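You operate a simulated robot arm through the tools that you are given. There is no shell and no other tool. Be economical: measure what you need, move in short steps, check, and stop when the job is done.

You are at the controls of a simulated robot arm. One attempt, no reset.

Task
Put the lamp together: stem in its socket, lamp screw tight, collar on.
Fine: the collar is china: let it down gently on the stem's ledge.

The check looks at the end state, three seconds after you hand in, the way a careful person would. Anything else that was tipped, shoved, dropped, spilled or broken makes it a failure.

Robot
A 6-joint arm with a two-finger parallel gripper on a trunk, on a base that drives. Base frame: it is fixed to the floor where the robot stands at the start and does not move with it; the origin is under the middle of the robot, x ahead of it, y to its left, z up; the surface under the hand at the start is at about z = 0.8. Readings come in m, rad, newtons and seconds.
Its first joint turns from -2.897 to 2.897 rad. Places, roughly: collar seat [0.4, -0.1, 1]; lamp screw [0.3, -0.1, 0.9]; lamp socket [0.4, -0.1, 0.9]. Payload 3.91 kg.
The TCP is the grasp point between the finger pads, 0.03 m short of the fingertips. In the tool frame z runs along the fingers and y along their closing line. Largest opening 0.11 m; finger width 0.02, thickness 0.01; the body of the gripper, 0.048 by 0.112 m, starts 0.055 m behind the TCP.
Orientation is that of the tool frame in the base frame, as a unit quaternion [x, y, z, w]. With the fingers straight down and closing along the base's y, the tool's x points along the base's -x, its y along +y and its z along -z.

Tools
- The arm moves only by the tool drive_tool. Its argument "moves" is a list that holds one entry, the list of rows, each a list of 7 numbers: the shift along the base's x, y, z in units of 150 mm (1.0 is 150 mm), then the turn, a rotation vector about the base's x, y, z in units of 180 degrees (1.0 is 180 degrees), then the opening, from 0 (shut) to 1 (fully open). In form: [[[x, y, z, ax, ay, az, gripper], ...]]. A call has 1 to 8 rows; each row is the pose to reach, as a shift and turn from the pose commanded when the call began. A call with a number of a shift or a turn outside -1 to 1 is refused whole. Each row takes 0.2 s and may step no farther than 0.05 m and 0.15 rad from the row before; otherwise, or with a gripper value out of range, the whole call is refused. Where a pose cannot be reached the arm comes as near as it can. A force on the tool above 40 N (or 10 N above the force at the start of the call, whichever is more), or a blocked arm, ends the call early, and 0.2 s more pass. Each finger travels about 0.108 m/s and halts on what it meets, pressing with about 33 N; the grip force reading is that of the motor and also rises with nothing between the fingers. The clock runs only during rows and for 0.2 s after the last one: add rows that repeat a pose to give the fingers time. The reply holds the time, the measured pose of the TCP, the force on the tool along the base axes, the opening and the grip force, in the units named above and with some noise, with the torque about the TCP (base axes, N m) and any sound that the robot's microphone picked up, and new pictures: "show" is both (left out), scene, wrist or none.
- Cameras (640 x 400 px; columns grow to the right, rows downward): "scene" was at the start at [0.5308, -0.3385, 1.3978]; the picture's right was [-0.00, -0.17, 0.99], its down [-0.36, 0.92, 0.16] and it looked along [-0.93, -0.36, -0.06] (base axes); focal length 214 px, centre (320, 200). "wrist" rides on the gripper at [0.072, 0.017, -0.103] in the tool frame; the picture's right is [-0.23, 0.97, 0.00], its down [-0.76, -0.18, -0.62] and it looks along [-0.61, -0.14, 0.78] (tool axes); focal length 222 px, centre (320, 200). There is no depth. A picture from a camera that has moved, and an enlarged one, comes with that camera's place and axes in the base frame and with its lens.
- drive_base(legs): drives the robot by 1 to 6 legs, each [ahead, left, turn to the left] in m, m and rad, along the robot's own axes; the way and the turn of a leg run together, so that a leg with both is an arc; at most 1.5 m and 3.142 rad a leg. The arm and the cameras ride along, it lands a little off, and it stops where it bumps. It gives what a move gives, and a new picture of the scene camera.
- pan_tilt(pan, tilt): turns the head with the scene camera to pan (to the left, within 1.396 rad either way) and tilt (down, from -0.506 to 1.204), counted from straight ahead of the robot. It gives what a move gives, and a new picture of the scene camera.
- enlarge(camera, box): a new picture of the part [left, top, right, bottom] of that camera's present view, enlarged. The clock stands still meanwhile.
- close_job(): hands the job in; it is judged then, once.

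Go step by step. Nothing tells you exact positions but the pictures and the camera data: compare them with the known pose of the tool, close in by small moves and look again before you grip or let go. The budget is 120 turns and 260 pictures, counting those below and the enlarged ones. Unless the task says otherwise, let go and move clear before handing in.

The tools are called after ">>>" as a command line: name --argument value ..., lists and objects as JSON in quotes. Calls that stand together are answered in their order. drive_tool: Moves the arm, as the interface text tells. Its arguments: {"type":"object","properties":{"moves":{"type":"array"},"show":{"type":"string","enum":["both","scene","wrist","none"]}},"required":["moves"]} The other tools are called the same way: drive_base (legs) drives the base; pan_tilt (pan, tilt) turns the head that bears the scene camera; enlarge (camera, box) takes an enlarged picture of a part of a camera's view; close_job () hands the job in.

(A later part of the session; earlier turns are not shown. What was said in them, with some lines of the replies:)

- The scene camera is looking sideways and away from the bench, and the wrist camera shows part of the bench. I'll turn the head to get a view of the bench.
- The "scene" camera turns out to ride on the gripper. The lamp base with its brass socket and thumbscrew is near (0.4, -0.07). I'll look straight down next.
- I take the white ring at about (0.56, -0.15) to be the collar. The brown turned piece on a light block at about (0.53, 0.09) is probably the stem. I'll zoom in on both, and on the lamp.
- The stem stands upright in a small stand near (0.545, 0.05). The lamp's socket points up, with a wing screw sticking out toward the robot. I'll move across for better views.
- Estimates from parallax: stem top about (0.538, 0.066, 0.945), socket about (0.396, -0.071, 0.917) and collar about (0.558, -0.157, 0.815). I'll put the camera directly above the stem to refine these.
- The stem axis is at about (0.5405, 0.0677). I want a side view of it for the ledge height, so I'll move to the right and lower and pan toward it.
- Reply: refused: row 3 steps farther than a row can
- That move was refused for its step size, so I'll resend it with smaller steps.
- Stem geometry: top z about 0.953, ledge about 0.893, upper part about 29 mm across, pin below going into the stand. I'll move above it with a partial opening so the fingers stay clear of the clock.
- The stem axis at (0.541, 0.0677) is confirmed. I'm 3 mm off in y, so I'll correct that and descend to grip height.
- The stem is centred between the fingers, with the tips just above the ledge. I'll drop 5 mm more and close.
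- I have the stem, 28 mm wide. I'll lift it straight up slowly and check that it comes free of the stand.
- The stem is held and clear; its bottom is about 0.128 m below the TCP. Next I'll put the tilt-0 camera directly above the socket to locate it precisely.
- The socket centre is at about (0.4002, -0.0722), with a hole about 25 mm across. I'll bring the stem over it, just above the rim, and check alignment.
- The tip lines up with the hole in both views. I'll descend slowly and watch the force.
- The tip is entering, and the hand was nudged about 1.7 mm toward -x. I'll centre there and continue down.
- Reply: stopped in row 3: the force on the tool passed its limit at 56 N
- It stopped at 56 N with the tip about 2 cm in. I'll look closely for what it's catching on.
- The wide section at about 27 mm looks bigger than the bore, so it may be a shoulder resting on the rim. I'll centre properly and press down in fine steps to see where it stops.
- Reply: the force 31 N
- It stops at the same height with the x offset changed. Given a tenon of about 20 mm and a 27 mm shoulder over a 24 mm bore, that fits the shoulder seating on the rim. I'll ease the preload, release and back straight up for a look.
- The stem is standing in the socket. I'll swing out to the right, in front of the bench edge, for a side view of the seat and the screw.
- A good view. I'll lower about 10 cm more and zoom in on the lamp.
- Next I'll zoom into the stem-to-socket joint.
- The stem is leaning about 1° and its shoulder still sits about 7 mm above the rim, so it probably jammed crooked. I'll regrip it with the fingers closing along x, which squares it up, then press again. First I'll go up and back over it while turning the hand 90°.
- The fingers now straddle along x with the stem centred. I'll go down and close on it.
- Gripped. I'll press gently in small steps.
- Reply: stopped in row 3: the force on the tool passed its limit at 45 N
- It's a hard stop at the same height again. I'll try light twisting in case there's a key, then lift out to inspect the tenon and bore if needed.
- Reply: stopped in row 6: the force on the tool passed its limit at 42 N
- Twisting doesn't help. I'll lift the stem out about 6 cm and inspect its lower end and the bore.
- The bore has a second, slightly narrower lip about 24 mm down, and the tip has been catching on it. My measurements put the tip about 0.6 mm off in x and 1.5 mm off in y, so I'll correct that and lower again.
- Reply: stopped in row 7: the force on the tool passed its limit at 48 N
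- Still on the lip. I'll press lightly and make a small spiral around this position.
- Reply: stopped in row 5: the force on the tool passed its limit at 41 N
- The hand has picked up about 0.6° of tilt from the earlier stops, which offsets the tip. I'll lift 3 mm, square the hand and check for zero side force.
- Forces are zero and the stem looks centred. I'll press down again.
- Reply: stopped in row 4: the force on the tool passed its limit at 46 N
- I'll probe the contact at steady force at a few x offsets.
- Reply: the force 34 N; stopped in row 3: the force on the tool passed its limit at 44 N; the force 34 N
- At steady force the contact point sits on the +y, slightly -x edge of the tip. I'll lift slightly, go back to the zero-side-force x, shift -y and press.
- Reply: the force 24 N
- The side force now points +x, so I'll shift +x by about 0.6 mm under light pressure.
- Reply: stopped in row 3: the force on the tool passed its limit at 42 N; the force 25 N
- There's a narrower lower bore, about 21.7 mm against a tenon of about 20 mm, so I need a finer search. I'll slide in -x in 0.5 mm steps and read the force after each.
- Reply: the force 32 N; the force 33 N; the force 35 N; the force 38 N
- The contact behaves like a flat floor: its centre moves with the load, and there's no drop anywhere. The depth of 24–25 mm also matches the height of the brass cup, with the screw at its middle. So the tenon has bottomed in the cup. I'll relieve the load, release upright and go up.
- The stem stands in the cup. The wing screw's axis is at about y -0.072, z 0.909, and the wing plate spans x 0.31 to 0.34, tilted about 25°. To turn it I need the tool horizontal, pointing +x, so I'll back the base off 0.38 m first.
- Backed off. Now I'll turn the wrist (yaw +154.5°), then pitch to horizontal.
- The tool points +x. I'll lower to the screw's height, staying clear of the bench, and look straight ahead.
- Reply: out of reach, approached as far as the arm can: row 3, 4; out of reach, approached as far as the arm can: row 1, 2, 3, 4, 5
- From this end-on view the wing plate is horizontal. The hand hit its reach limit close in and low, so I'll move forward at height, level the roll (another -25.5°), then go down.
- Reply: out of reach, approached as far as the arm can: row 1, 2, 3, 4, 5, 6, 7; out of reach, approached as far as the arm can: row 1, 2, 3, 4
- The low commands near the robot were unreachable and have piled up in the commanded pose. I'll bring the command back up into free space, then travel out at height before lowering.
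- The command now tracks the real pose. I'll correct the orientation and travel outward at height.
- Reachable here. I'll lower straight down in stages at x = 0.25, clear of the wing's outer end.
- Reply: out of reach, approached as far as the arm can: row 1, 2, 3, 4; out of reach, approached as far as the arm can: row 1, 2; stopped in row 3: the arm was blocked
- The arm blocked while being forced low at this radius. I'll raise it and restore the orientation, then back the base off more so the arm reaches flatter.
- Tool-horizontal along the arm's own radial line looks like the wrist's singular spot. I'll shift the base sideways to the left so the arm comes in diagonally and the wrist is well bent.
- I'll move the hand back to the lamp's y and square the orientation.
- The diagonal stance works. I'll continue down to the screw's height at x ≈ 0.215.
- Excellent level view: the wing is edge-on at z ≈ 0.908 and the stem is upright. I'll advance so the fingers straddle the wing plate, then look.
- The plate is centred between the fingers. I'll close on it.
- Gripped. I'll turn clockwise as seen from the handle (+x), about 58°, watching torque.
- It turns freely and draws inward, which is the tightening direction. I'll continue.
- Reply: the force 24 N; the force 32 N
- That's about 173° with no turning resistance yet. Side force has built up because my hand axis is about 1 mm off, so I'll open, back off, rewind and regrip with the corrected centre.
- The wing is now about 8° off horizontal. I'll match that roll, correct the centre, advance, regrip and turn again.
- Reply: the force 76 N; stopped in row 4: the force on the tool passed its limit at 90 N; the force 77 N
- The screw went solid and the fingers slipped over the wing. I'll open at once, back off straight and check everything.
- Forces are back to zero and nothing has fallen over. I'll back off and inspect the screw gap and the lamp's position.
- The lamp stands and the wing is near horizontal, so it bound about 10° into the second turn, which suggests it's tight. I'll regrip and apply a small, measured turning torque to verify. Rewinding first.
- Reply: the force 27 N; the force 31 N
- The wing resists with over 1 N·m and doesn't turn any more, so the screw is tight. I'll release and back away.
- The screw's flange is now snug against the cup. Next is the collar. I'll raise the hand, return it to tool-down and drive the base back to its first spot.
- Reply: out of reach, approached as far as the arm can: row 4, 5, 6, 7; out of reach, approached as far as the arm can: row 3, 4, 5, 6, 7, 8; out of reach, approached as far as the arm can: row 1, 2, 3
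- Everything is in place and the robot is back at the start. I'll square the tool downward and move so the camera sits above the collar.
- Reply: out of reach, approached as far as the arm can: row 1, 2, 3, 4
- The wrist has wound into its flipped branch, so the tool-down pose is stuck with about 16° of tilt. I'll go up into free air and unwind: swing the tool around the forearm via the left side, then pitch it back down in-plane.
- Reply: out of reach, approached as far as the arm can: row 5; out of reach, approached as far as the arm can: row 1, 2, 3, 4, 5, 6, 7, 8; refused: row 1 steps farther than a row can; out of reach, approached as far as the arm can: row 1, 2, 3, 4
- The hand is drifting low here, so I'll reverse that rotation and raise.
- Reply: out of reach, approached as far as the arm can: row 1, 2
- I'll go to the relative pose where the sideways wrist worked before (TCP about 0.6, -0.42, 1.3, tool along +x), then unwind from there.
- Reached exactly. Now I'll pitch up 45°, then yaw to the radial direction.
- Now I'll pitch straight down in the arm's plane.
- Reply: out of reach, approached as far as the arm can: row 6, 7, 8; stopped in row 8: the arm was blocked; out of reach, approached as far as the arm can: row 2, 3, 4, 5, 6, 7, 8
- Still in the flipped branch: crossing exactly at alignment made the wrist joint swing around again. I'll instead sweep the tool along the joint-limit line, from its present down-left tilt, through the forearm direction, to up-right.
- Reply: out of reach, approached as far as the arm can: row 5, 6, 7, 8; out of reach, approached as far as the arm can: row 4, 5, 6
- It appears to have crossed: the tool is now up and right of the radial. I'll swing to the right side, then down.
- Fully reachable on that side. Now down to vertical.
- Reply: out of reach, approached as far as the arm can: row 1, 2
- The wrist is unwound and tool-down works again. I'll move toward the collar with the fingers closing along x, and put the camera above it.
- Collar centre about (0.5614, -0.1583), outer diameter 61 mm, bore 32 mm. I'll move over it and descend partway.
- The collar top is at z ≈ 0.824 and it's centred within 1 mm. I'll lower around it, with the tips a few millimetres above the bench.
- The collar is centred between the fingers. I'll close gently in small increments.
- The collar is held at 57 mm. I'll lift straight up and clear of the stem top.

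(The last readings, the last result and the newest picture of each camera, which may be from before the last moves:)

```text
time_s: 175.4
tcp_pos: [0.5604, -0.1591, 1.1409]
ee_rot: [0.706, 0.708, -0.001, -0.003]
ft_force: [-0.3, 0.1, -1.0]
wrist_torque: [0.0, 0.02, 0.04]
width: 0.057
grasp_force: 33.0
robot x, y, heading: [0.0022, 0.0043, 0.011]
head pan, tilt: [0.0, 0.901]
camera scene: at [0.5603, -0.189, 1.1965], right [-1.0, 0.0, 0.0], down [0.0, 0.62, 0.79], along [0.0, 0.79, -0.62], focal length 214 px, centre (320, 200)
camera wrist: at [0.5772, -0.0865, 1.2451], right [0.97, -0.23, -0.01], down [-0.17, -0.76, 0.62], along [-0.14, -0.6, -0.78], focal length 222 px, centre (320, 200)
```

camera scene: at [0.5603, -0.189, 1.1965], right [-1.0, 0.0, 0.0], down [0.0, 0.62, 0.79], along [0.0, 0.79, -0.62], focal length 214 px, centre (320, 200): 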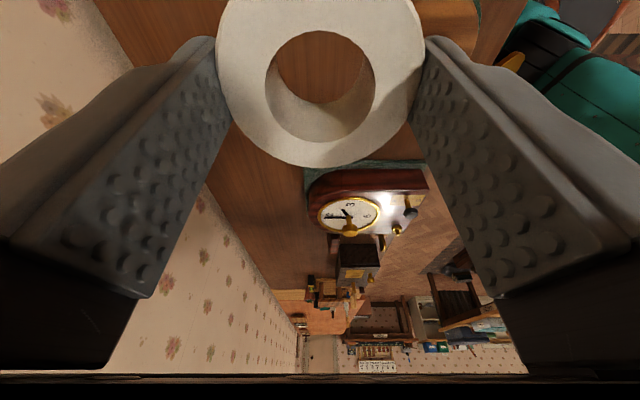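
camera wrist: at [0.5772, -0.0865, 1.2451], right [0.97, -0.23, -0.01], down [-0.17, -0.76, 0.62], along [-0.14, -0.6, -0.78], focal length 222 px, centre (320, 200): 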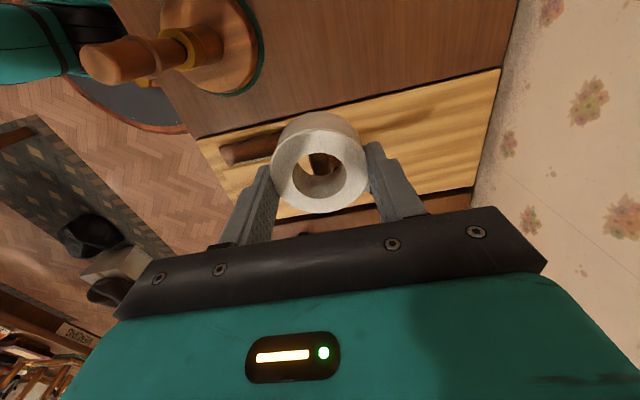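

The collar is up. I'll now bring the camera directly over the stem to fix its exact top position before lowering.

>>> drive_tool --moves '[[[-0.13, 0.16, 0, 0, 0, 0, 0.5], [-0.27, 0.33, 0, 0, 0, 0, 0.5], [-0.4, 0.5, 0, 0, 0, 0, 0.5], [-0.535, 0.655, 0, 0, 0, 0, 0.5]]]' --show "none"

>>> drive_tool --moves '[[[-0.13, 0.16, 0, 0, 0, 0, 0.5], [-0.27, 0.33, 0, 0, 0, 0, 0.5], [-0.4, 0.5, 0, 0, 0, 0, 0.5], [-0.535, 0.655, 0, 0, 0, 0, 0.5], [-0.535, 0.655, 0, 0, 0, 0, 0.5]]]' --show "none"

>>> pan_tilt --pan 0 --tilt 0

>>> enlarge --camera "scene" --box '[240, 150, 400, 250]'

```text
time_s: 176.4
tcp_pos: [0.4811, -0.0605, 1.1396]
ee_rot: [0.707, 0.707, 0.0, -0.002]
ft_force: [0.2, -0.9, -1.6]
wrist_torque: [-0.01, 0.06, 0.02]
width: 0.0571
grasp_force: 33.7
robot x, y, heading: [0.0076, 0.0041, 0.009]
head pan, tilt: [0.0, 0.901]
```

```text
time_s: 177.6
tcp_pos: [0.4009, 0.0375, 1.1399]
ee_rot: [0.707, 0.707, 0.0, -0.003]
ft_force: [0.0, 0.4, -1.0]
wrist_torque: [-0.01, -0.02, -0.03]
width: 0.0568
grasp_force: 33.0
robot x, y, heading: [0.0073, 0.0018, 0.009]
head pan, tilt: [0.0, 0.901]
```

```text
time_s: 178.8
tcp_pos: [0.3998, 0.0374, 1.1386]
ee_rot: [0.706, 0.708, 0.0, -0.002]
ft_force: [-0.8, -0.6, -1.4]
wrist_torque: [0.01, 0.01, -0.04]
width: 0.0571
grasp_force: 33.5
robot x, y, heading: [0.0053, 0.0045, 0.011]
head pan, tilt: [0.0, 0.0]
camera scene: at [0.4005, -0.0728, 1.1795], right [-1.0, 0.0, 0.0], down [0.0, 1.0, 0.0], along [0.0, 0.0, -1.0], focal length 214 px, centre (320, 200)
```

scene: 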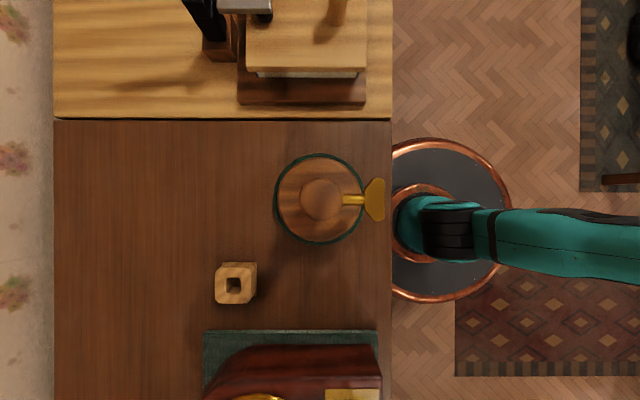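

```text
4.00 times, centred on (320, 200) of scene
camera zoom: at [0.4005, -0.0728, 1.1795], right [-1.0, 0.0, 0.0], down [0.0, 1.0, 0.0], along [0.0, 0.0, -1.0], focal length 858 px, centre (320, 200)
```

zoom: 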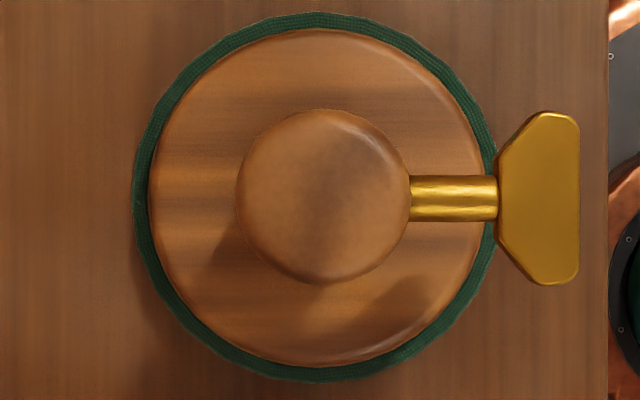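

Stem top at (0.4000, -0.0733, z≈1.043), upright. I'll move the collar over it, stopping with its lower edge just above the stem top to check alignment.

>>> drive_tool --moves '[[[-0.003, -0.25, 0, 0, 0, 0, 0.5], [-0.003, -0.5, 0, 0, 0, 0, 0.5], [-0.003, -0.74, 0, 0, 0, 0, 0.5], [-0.003, -0.74, -0.15, 0, 0, 0, 0.5], [-0.003, -0.74, -0.28, 0, 0, 0, 0.5], [-0.003, -0.74, -0.28, 0, 0, 0, 0.5]]]' --show "wrist"

>>> pan_tilt --pan 0 --tilt 0.8

>>> enlarge --camera "scene" --box '[220, 0, 420, 180]'

>>> enlarge --camera "wrist" --box '[240, 90, 400, 220]'

```text
time_s: 180.2
tcp_pos: [0.3999, -0.0732, 1.0975]
ee_rot: [0.706, 0.708, 0.0, -0.003]
ft_force: [-0.3, -0.3, -0.3]
wrist_torque: [0.0, -0.02, -0.01]
width: 0.0571
grasp_force: 32.8
robot x, y, heading: [0.0041, 0.0055, 0.006]
head pan, tilt: [0.0, 0.0]
camera wrist: at [0.4175, -0.0013, 1.2009], right [0.97, -0.23, -0.01], down [-0.17, -0.76, 0.62], along [-0.14, -0.6, -0.78], focal length 222 px, centre (320, 200)
```

wrist: 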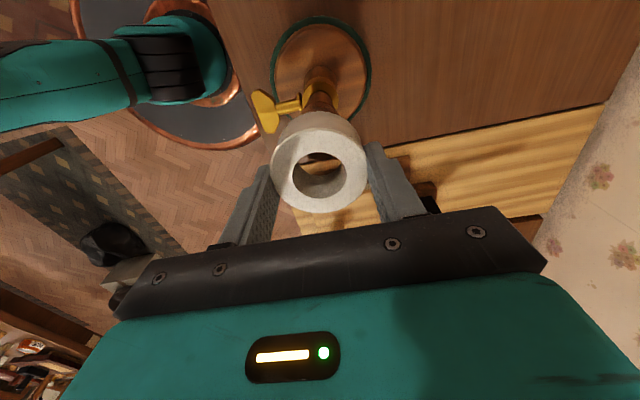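

```text
time_s: 181.4
tcp_pos: [0.3995, -0.0745, 1.0985]
ee_rot: [0.707, 0.708, -0.001, -0.003]
ft_force: [0.3, 0.0, -0.7]
wrist_torque: [-0.03, -0.03, -0.02]
width: 0.0568
grasp_force: 32.9
robot x, y, heading: [0.0042, 0.0054, 0.01]
head pan, tilt: [0.0, 0.799]
camera scene: at [0.4007, -0.1117, 1.1473], right [-1.0, 0.0, 0.0], down [0.0, 0.7, 0.72], along [0.0, 0.72, -0.7], focal length 214 px, centre (320, 200)
```

scene: 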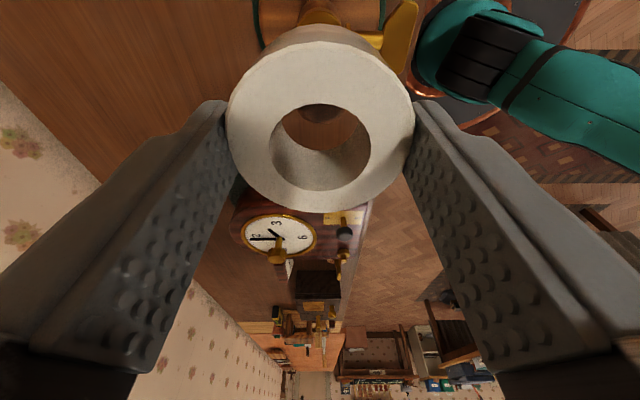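

```text
2.22 times, centred on (320, 90) of scene
camera zoom: at [0.4007, -0.1117, 1.1473], right [-1.0, 0.0, 0.0], down [0.0, 0.7, 0.72], along [0.0, 0.72, -0.7], focal length 477 px, centre (320, 444)
```

zoom: 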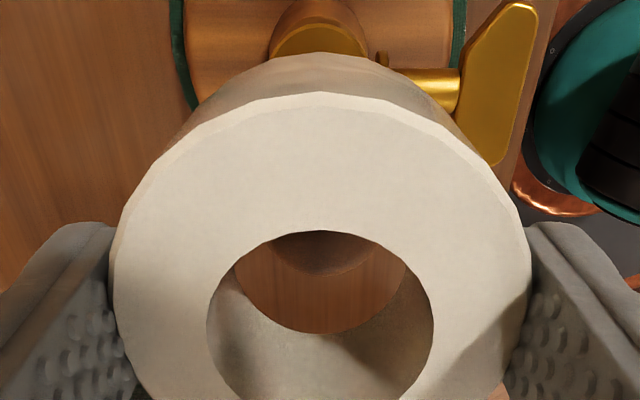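

```text
3.08 times, centred on (320, 155) of wrist
camera zoom: at [0.4176, -0.0012, 1.2011], right [0.97, -0.23, -0.01], down [-0.17, -0.76, 0.62], along [-0.14, -0.6, -0.78], focal length 684 px, centre (320, 338)
```

zoom: 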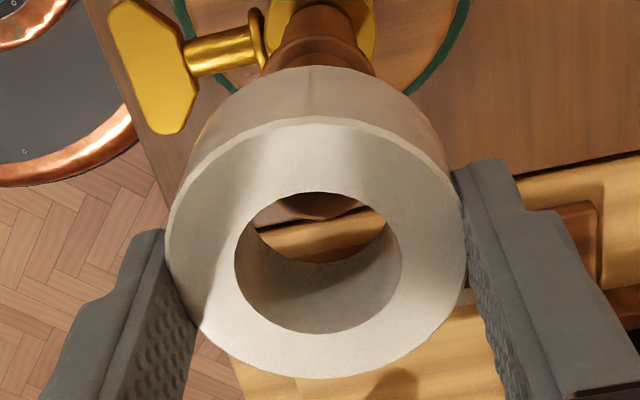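

The collar is aligned within half a millimetre. I'll lower it slowly over the stem top and check the forces.

>>> drive_tool --moves '[[[-0.003, 0.003, -0.04, 0, 0, 0, 0.5], [-0.003, 0.003, -0.08, 0, 0, 0, 0.5], [-0.003, 0.003, -0.11, 0, 0, 0, 0.5], [-0.003, 0.003, -0.13, 0, 0, 0, 0.5], [-0.003, 0.003, -0.15, 0, 0, 0, 0.5], [-0.003, 0.003, -0.15, 0, 0, 0, 0.5]]]' --show "scene"

>>> enlarge --camera "scene" --box '[220, 0, 420, 180]'

```text
time_s: 182.8
tcp_pos: [0.4005, -0.0715, 1.0755]
ee_rot: [0.706, 0.708, -0.001, -0.003]
ft_force: [1.2, 0.3, -0.9]
wrist_torque: [-0.01, 0.01, -0.03]
width: 0.0571
grasp_force: 32.8
robot x, y, heading: [0.006, 0.0062, 0.007]
head pan, tilt: [0.0, 0.799]
camera scene: at [0.3996, -0.111, 1.1252], right [-1.0, 0.0, 0.0], down [0.0, 0.69, 0.72], along [0.0, 0.72, -0.69], focal length 214 px, centre (320, 200)
```

scene: 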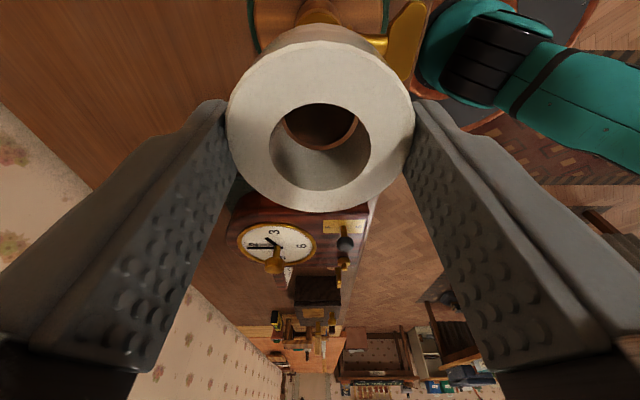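

```text
2.22 times, centred on (320, 90) of scene
camera zoom: at [0.3996, -0.111, 1.1252], right [-1.0, 0.0, 0.0], down [0.0, 0.69, 0.72], along [0.0, 0.72, -0.69], focal length 477 px, centre (320, 444)
```

zoom: 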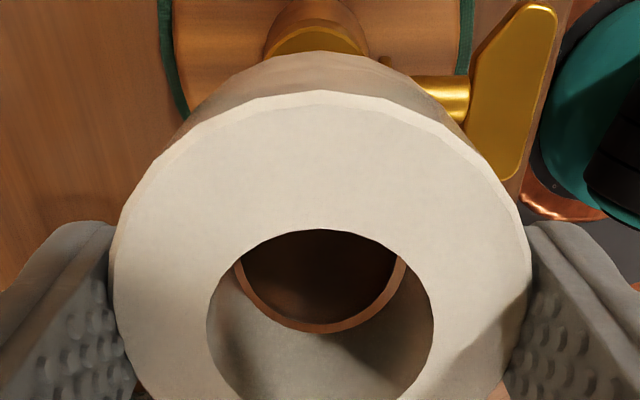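

The stem top has entered the bore and is well centred, with no force. I'll continue lowering slowly.

>>> drive_tool --moves '[[[0, 0, -0.04, 0, 0, 0, 0.5], [0, 0, -0.08, 0, 0, 0, 0.5], [0, 0, -0.12, 0, 0, 0, 0.5], [0, 0, -0.16, 0, 0, 0, 0.5], [0, 0, -0.19, 0, 0, 0, 0.5], [0, 0, -0.22, 0, 0, 0, 0.5]]]' --show "scene"

>>> enlarge --camera "scene" --box '[220, 0, 420, 180]'

```text
time_s: 184.2
tcp_pos: [0.3979, -0.0724, 1.0419]
ee_rot: [0.707, 0.708, -0.001, -0.003]
ft_force: [-0.2, -0.7, -1.2]
wrist_torque: [-0.01, -0.02, 0.01]
width: 0.057
grasp_force: 33.0
robot x, y, heading: [0.0034, 0.0028, 0.007]
head pan, tilt: [0.0, 0.799]
camera scene: at [0.3992, -0.1107, 1.0918], right [-1.0, 0.0, 0.0], down [0.0, 0.69, 0.72], along [0.0, 0.72, -0.69], focal length 214 px, centre (320, 200)
```

scene: 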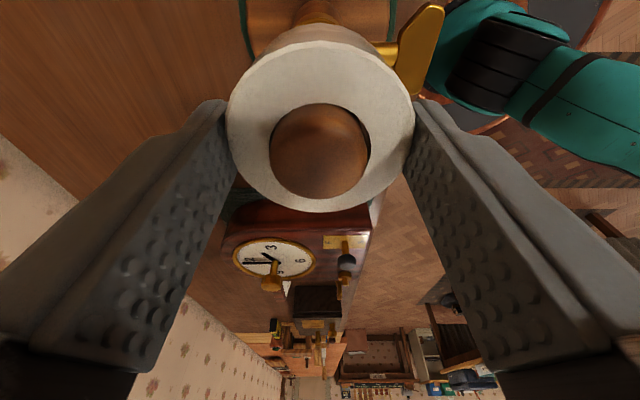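

```text
2.22 times, centred on (320, 90) of scene
camera zoom: at [0.3992, -0.1107, 1.0918], right [-1.0, 0.0, 0.0], down [0.0, 0.69, 0.72], along [0.0, 0.72, -0.69], focal length 477 px, centre (320, 444)
```

zoom: 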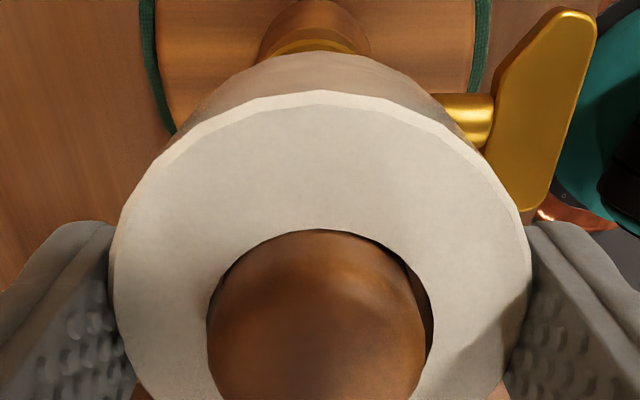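

It's going on well; the stem is slightly to the +x side of the bore, so I'll nudge 0.7 mm and continue in small steps until I feel the ledge.

>>> drive_tool --moves '[[[0.005, 0, -0.01, 0, 0, 0, 0.5], [0.005, 0, -0.02, 0, 0, 0, 0.5], [0.005, 0, -0.03, 0, 0, 0, 0.5], [0.005, 0, -0.04, 0, 0, 0, 0.5]]]' --show "none"

>>> drive_tool --moves '[[[0, 0, -0.005, 0, 0, 0, 0.5], [0, 0, -0.01, 0, 0, 0, 0.5], [0, 0, -0.01, 0, 0, 0, 0.5]]]' --show "none"

>>> drive_tool --moves '[[[0, 0, -0.005, 0, 0, 0, 0.5], [0, 0, -0.01, 0, 0, 0, 0.5], [0, 0, -0.01, 0, 0, 0, 0.5]]]' --show "none"

```text
time_s: 185.2
tcp_pos: [0.399, -0.0726, 1.0364]
ee_rot: [0.707, 0.707, 0.0, -0.004]
ft_force: [-1.4, 0.2, -1.3]
wrist_torque: [0.01, 0.0, 0.05]
width: 0.0571
grasp_force: 33.1
robot x, y, heading: [0.0037, 0.0048, 0.004]
head pan, tilt: [0.0, 0.799]
```

```text
time_s: 186.0
tcp_pos: [0.4001, -0.0724, 1.0354]
ee_rot: [0.706, 0.708, 0.0, -0.003]
ft_force: [-0.2, 0.1, -0.4]
wrist_torque: [-0.02, 0.03, 0.0]
width: 0.0571
grasp_force: 32.9
robot x, y, heading: [0.0053, 0.0031, 0.009]
head pan, tilt: [0.0, 0.799]
```

```text
time_s: 186.8
tcp_pos: [0.4003, -0.0725, 1.0326]
ee_rot: [0.706, 0.708, -0.001, -0.003]
ft_force: [-0.2, -0.5, -0.1]
wrist_torque: [-0.01, -0.01, -0.01]
width: 0.0572
grasp_force: 32.9
robot x, y, heading: [0.0062, 0.0007, 0.005]
head pan, tilt: [0.0, 0.799]
```

No contact yet. I'll continue in millimetre steps.

>>> drive_tool --moves '[[[0, 0, -0.004, 0, 0, 0, 0.5], [0, 0, -0.008, 0, 0, 0, 0.5], [0, 0, -0.008, 0, 0, 0, 0.5]]]' --show "none"

>>> drive_tool --moves '[[[0, 0, -0.003, 0, 0, 0, 0.5], [0, 0, -0.006, 0, 0, 0, 0.5], [0, 0, -0.006, 0, 0, 0, 0.5]]]' --show "none"

>>> drive_tool --moves '[[[0, 0, -0.003, 0, 0, 0, 0.5], [0, 0, -0.006, 0, 0, 0, 0.5], [0, 0, -0.006, 0, 0, 0, 0.5]]]' --show "none"

```text
time_s: 187.6
tcp_pos: [0.3987, -0.0725, 1.0333]
ee_rot: [0.706, 0.708, 0.0, -0.002]
ft_force: [0.7, -0.6, -0.6]
wrist_torque: [0.0, 0.04, 0.0]
width: 0.0569
grasp_force: 32.5
robot x, y, heading: [0.0056, 0.003, 0.007]
head pan, tilt: [0.0, 0.799]
```

```text
time_s: 188.4
tcp_pos: [0.3983, -0.0733, 1.031]
ee_rot: [0.707, 0.707, 0.0, -0.002]
ft_force: [-0.3, 0.1, -1.1]
wrist_torque: [0.0, -0.03, 0.04]
width: 0.057
grasp_force: 33.1
robot x, y, heading: [0.0015, 0.002, 0.009]
head pan, tilt: [0.0, 0.799]
```

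```text
time_s: 189.2
tcp_pos: [0.3996, -0.0723, 1.0314]
ee_rot: [0.707, 0.708, 0.0, -0.003]
ft_force: [1.0, -0.9, 10.3]
wrist_torque: [-0.12, -0.23, 0.03]
width: 0.0572
grasp_force: 33.0
robot x, y, heading: [0.0042, 0.0033, 0.012]
head pan, tilt: [0.0, 0.799]
```

I feel gentle contact (10 N) with the ledge, at the expected height. I'll ease off slightly, look, then open slowly.

>>> drive_tool --moves '[[[0, 0, 0.001, 0, 0, 0, 0.5], [0, 0, 0.001, 0, 0, 0, 0.5]]]' --show "wrist"

>>> enlarge --camera "wrist" --box '[240, 60, 400, 190]'

```text
time_s: 189.8
tcp_pos: [0.3986, -0.0727, 1.03]
ee_rot: [0.706, 0.708, -0.001, -0.001]
ft_force: [1.4, -1.1, 13.0]
wrist_torque: [-0.08, -0.22, 0.02]
width: 0.0571
grasp_force: 33.1
robot x, y, heading: [0.0092, 0.0035, 0.01]
head pan, tilt: [0.0, 0.799]
camera wrist: at [0.4168, -0.0005, 1.134], right [0.97, -0.23, 0.0], down [-0.17, -0.76, 0.62], along [-0.14, -0.6, -0.78], focal length 222 px, centre (320, 200)
```

wrist: 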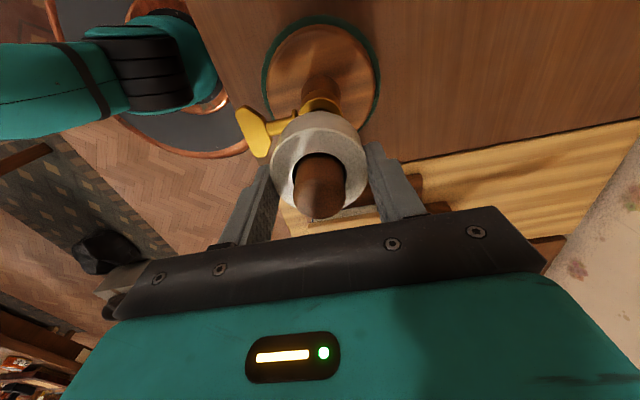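

```text
3.08 times, centred on (320, 125) of wrist
camera zoom: at [0.4168, -0.0005, 1.134], right [0.97, -0.23, 0.0], down [-0.17, -0.76, 0.62], along [-0.14, -0.6, -0.78], focal length 684 px, centre (320, 431)
```

zoom: 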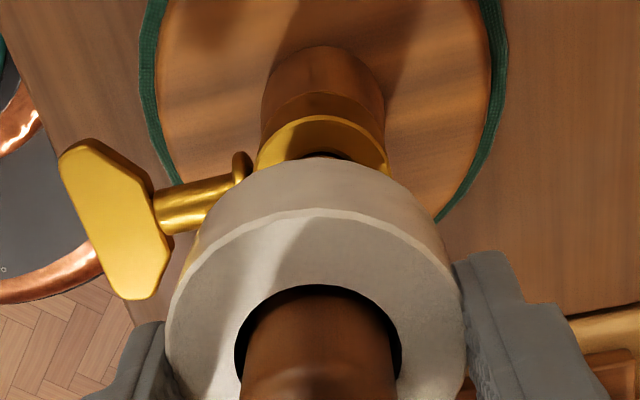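

Seated on the ledge. I'll ease off a hair more and open slowly.

>>> drive_tool --moves '[[[0, 0, 0.0015, 0, 0, 0, 0.5], [0, 0, 0.0015, 0, 0, 0, 0.52], [0, 0, 0.0015, 0, 0, 0, 0.54], [0, 0, 0.0015, 0, 0, 0, 0.57], [0, 0, 0.0015, 0, 0, 0, 0.62], [0, 0, 0.0015, 0, 0, 0, 0.7], [0, 0, 0.0015, 0, 0, 0, 0.75], [0, 0, 0.0015, 0, 0, 0, 0.75]]]' --show "both"

```text
time_s: 191.6
tcp_pos: [0.4002, -0.0725, 1.0309]
ee_rot: [0.707, 0.707, -0.001, -0.003]
ft_force: [-1.0, 0.4, -0.6]
wrist_torque: [0.0, 0.01, -0.03]
width: 0.0827
grasp_force: 0.1
robot x, y, heading: [0.0041, 0.0035, 0.007]
head pan, tilt: [0.0, 0.799]
camera scene: at [0.3999, -0.1109, 1.0803], right [-1.0, 0.0, 0.0], down [0.0, 0.69, 0.72], along [0.0, 0.72, -0.69], focal length 214 px, centre (320, 200)
camera wrist: at [0.4168, -0.0005, 1.1341], right [0.97, -0.23, -0.01], down [-0.17, -0.76, 0.62], along [-0.14, -0.6, -0.78], focal length 222 px, centre (320, 200)
```

scene: 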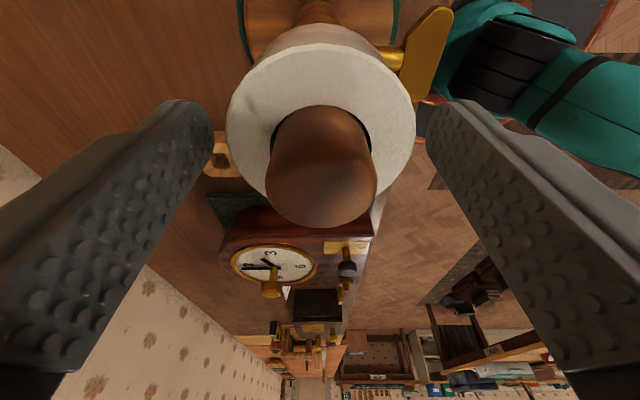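
wrist: 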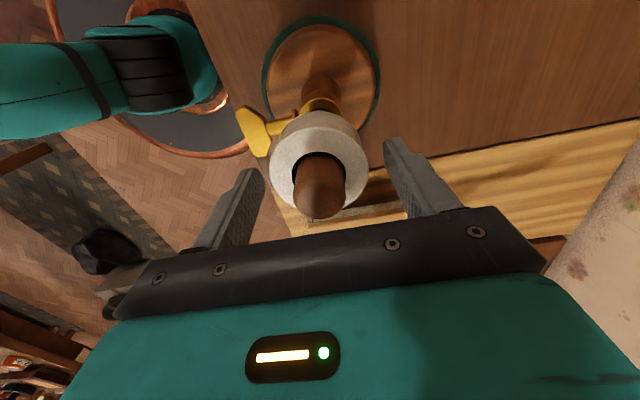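

Released and the collar stays put. I'll retreat straight up, then move aside for a final side check.

>>> drive_tool --moves '[[[0, 0, 0.1, 0, 0, 0, 0.75], [0, 0, 0.3, 0, 0, 0, 0.75], [0, 0, 0.6, 0, 0, 0, 0.75], [0, 0, 0.9, 0, 0, 0, 0.75], [0, 0, 1, 0, 0, 0, 0.75]]]' --show "none"

>>> drive_tool --moves '[[[0, 0.25, 0, 0, 0, 0, 0.75], [0, 0.5, 0, 0, 0, 0, 0.75], [0, 0.75, 0, 0, 0, 0, 0.75], [0, 1, 0, 0, 0, 0, 0.75], [0, 1, 0, 0, 0, 0, 0.75]]]' --show "none"

>>> pan_tilt --pan 0 --tilt -0.5

>>> enlarge --camera "scene" --box '[200, 100, 440, 250]'

>>> enlarge --camera "wrist" --box '[160, 0, 480, 200]'

```text
time_s: 192.8
tcp_pos: [0.3985, -0.0736, 1.1808]
ee_rot: [0.706, 0.708, -0.001, -0.003]
ft_force: [0.0, 0.1, -0.1]
wrist_torque: [-0.01, -0.01, -0.01]
width: 0.0827
grasp_force: 0.0
robot x, y, heading: [0.0007, 0.002, 0.006]
head pan, tilt: [0.0, 0.799]
```

```text
time_s: 194.0
tcp_pos: [0.3995, 0.0766, 1.1808]
ee_rot: [0.707, 0.707, -0.001, -0.004]
ft_force: [-0.2, 0.5, 0.0]
wrist_torque: [-0.03, 0.01, 0.0]
width: 0.0825
grasp_force: 0.0
robot x, y, heading: [0.0012, 0.007, 0.009]
head pan, tilt: [0.0, 0.799]
```

```text
time_s: 195.4
tcp_pos: [0.3998, 0.0773, 1.1813]
ee_rot: [0.707, 0.707, 0.0, -0.003]
ft_force: [-0.1, -0.3, -0.8]
wrist_torque: [0.01, 0.0, 0.0]
width: 0.0825
grasp_force: 0.1
robot x, y, heading: [0.0053, 0.0043, 0.002]
head pan, tilt: [0.0, -0.499]
camera scene: at [0.4003, -0.0736, 1.2438], right [-1.0, 0.0, 0.0], down [0.0, 0.88, -0.48], along [0.0, -0.48, -0.88], focal length 214 px, centre (320, 200)
```

scene: 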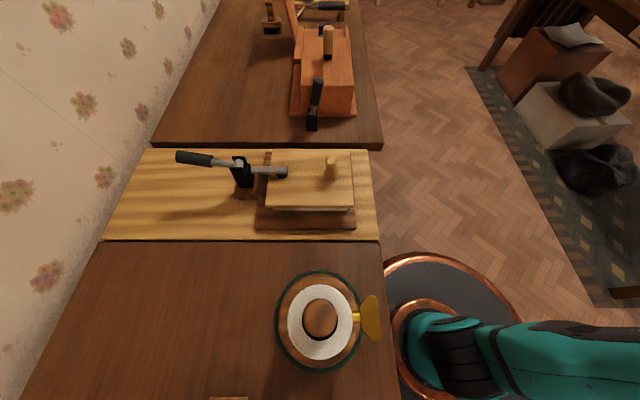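

```text
2.67 times, centred on (320, 175) of scene
camera zoom: at [0.4003, -0.0736, 1.2438], right [-1.0, 0.0, 0.0], down [0.0, 0.88, -0.48], along [0.0, -0.48, -0.88], focal length 572 px, centre (320, 267)
```

zoom: 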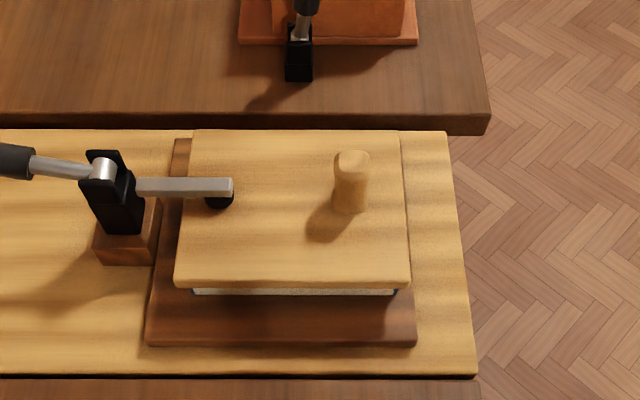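

```text
2.00 times, centred on (320, 100) of wrist
camera zoom: at [0.4169, 0.149, 1.2844], right [0.97, -0.23, -0.01], down [-0.17, -0.76, 0.62], along [-0.14, -0.6, -0.78], focal length 444 px, centre (320, 400)
```

zoom: 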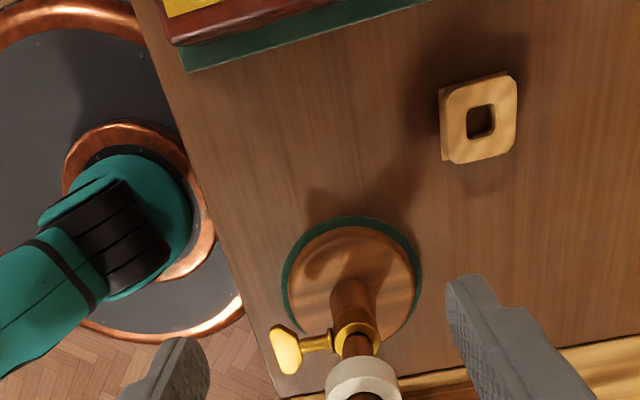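

The lamp is assembled: stem upright in the cup, screw tight, collar level on the ledge. The bench is otherwise undisturbed and the hand is clear, so I'm handing in.

>>> close_job

```text
The job is handed in.
```

I've handed in the lamp with the stem in its socket, the screw tight and the china collar set down gently on the ledge. The hand is clear and nothing else was moved.

One doubt remains: the stem stopped firmly at the same depth every time, with about 6 mm of its brass neck still showing above the rim. I took that as fully seated, but couldn't confirm it.
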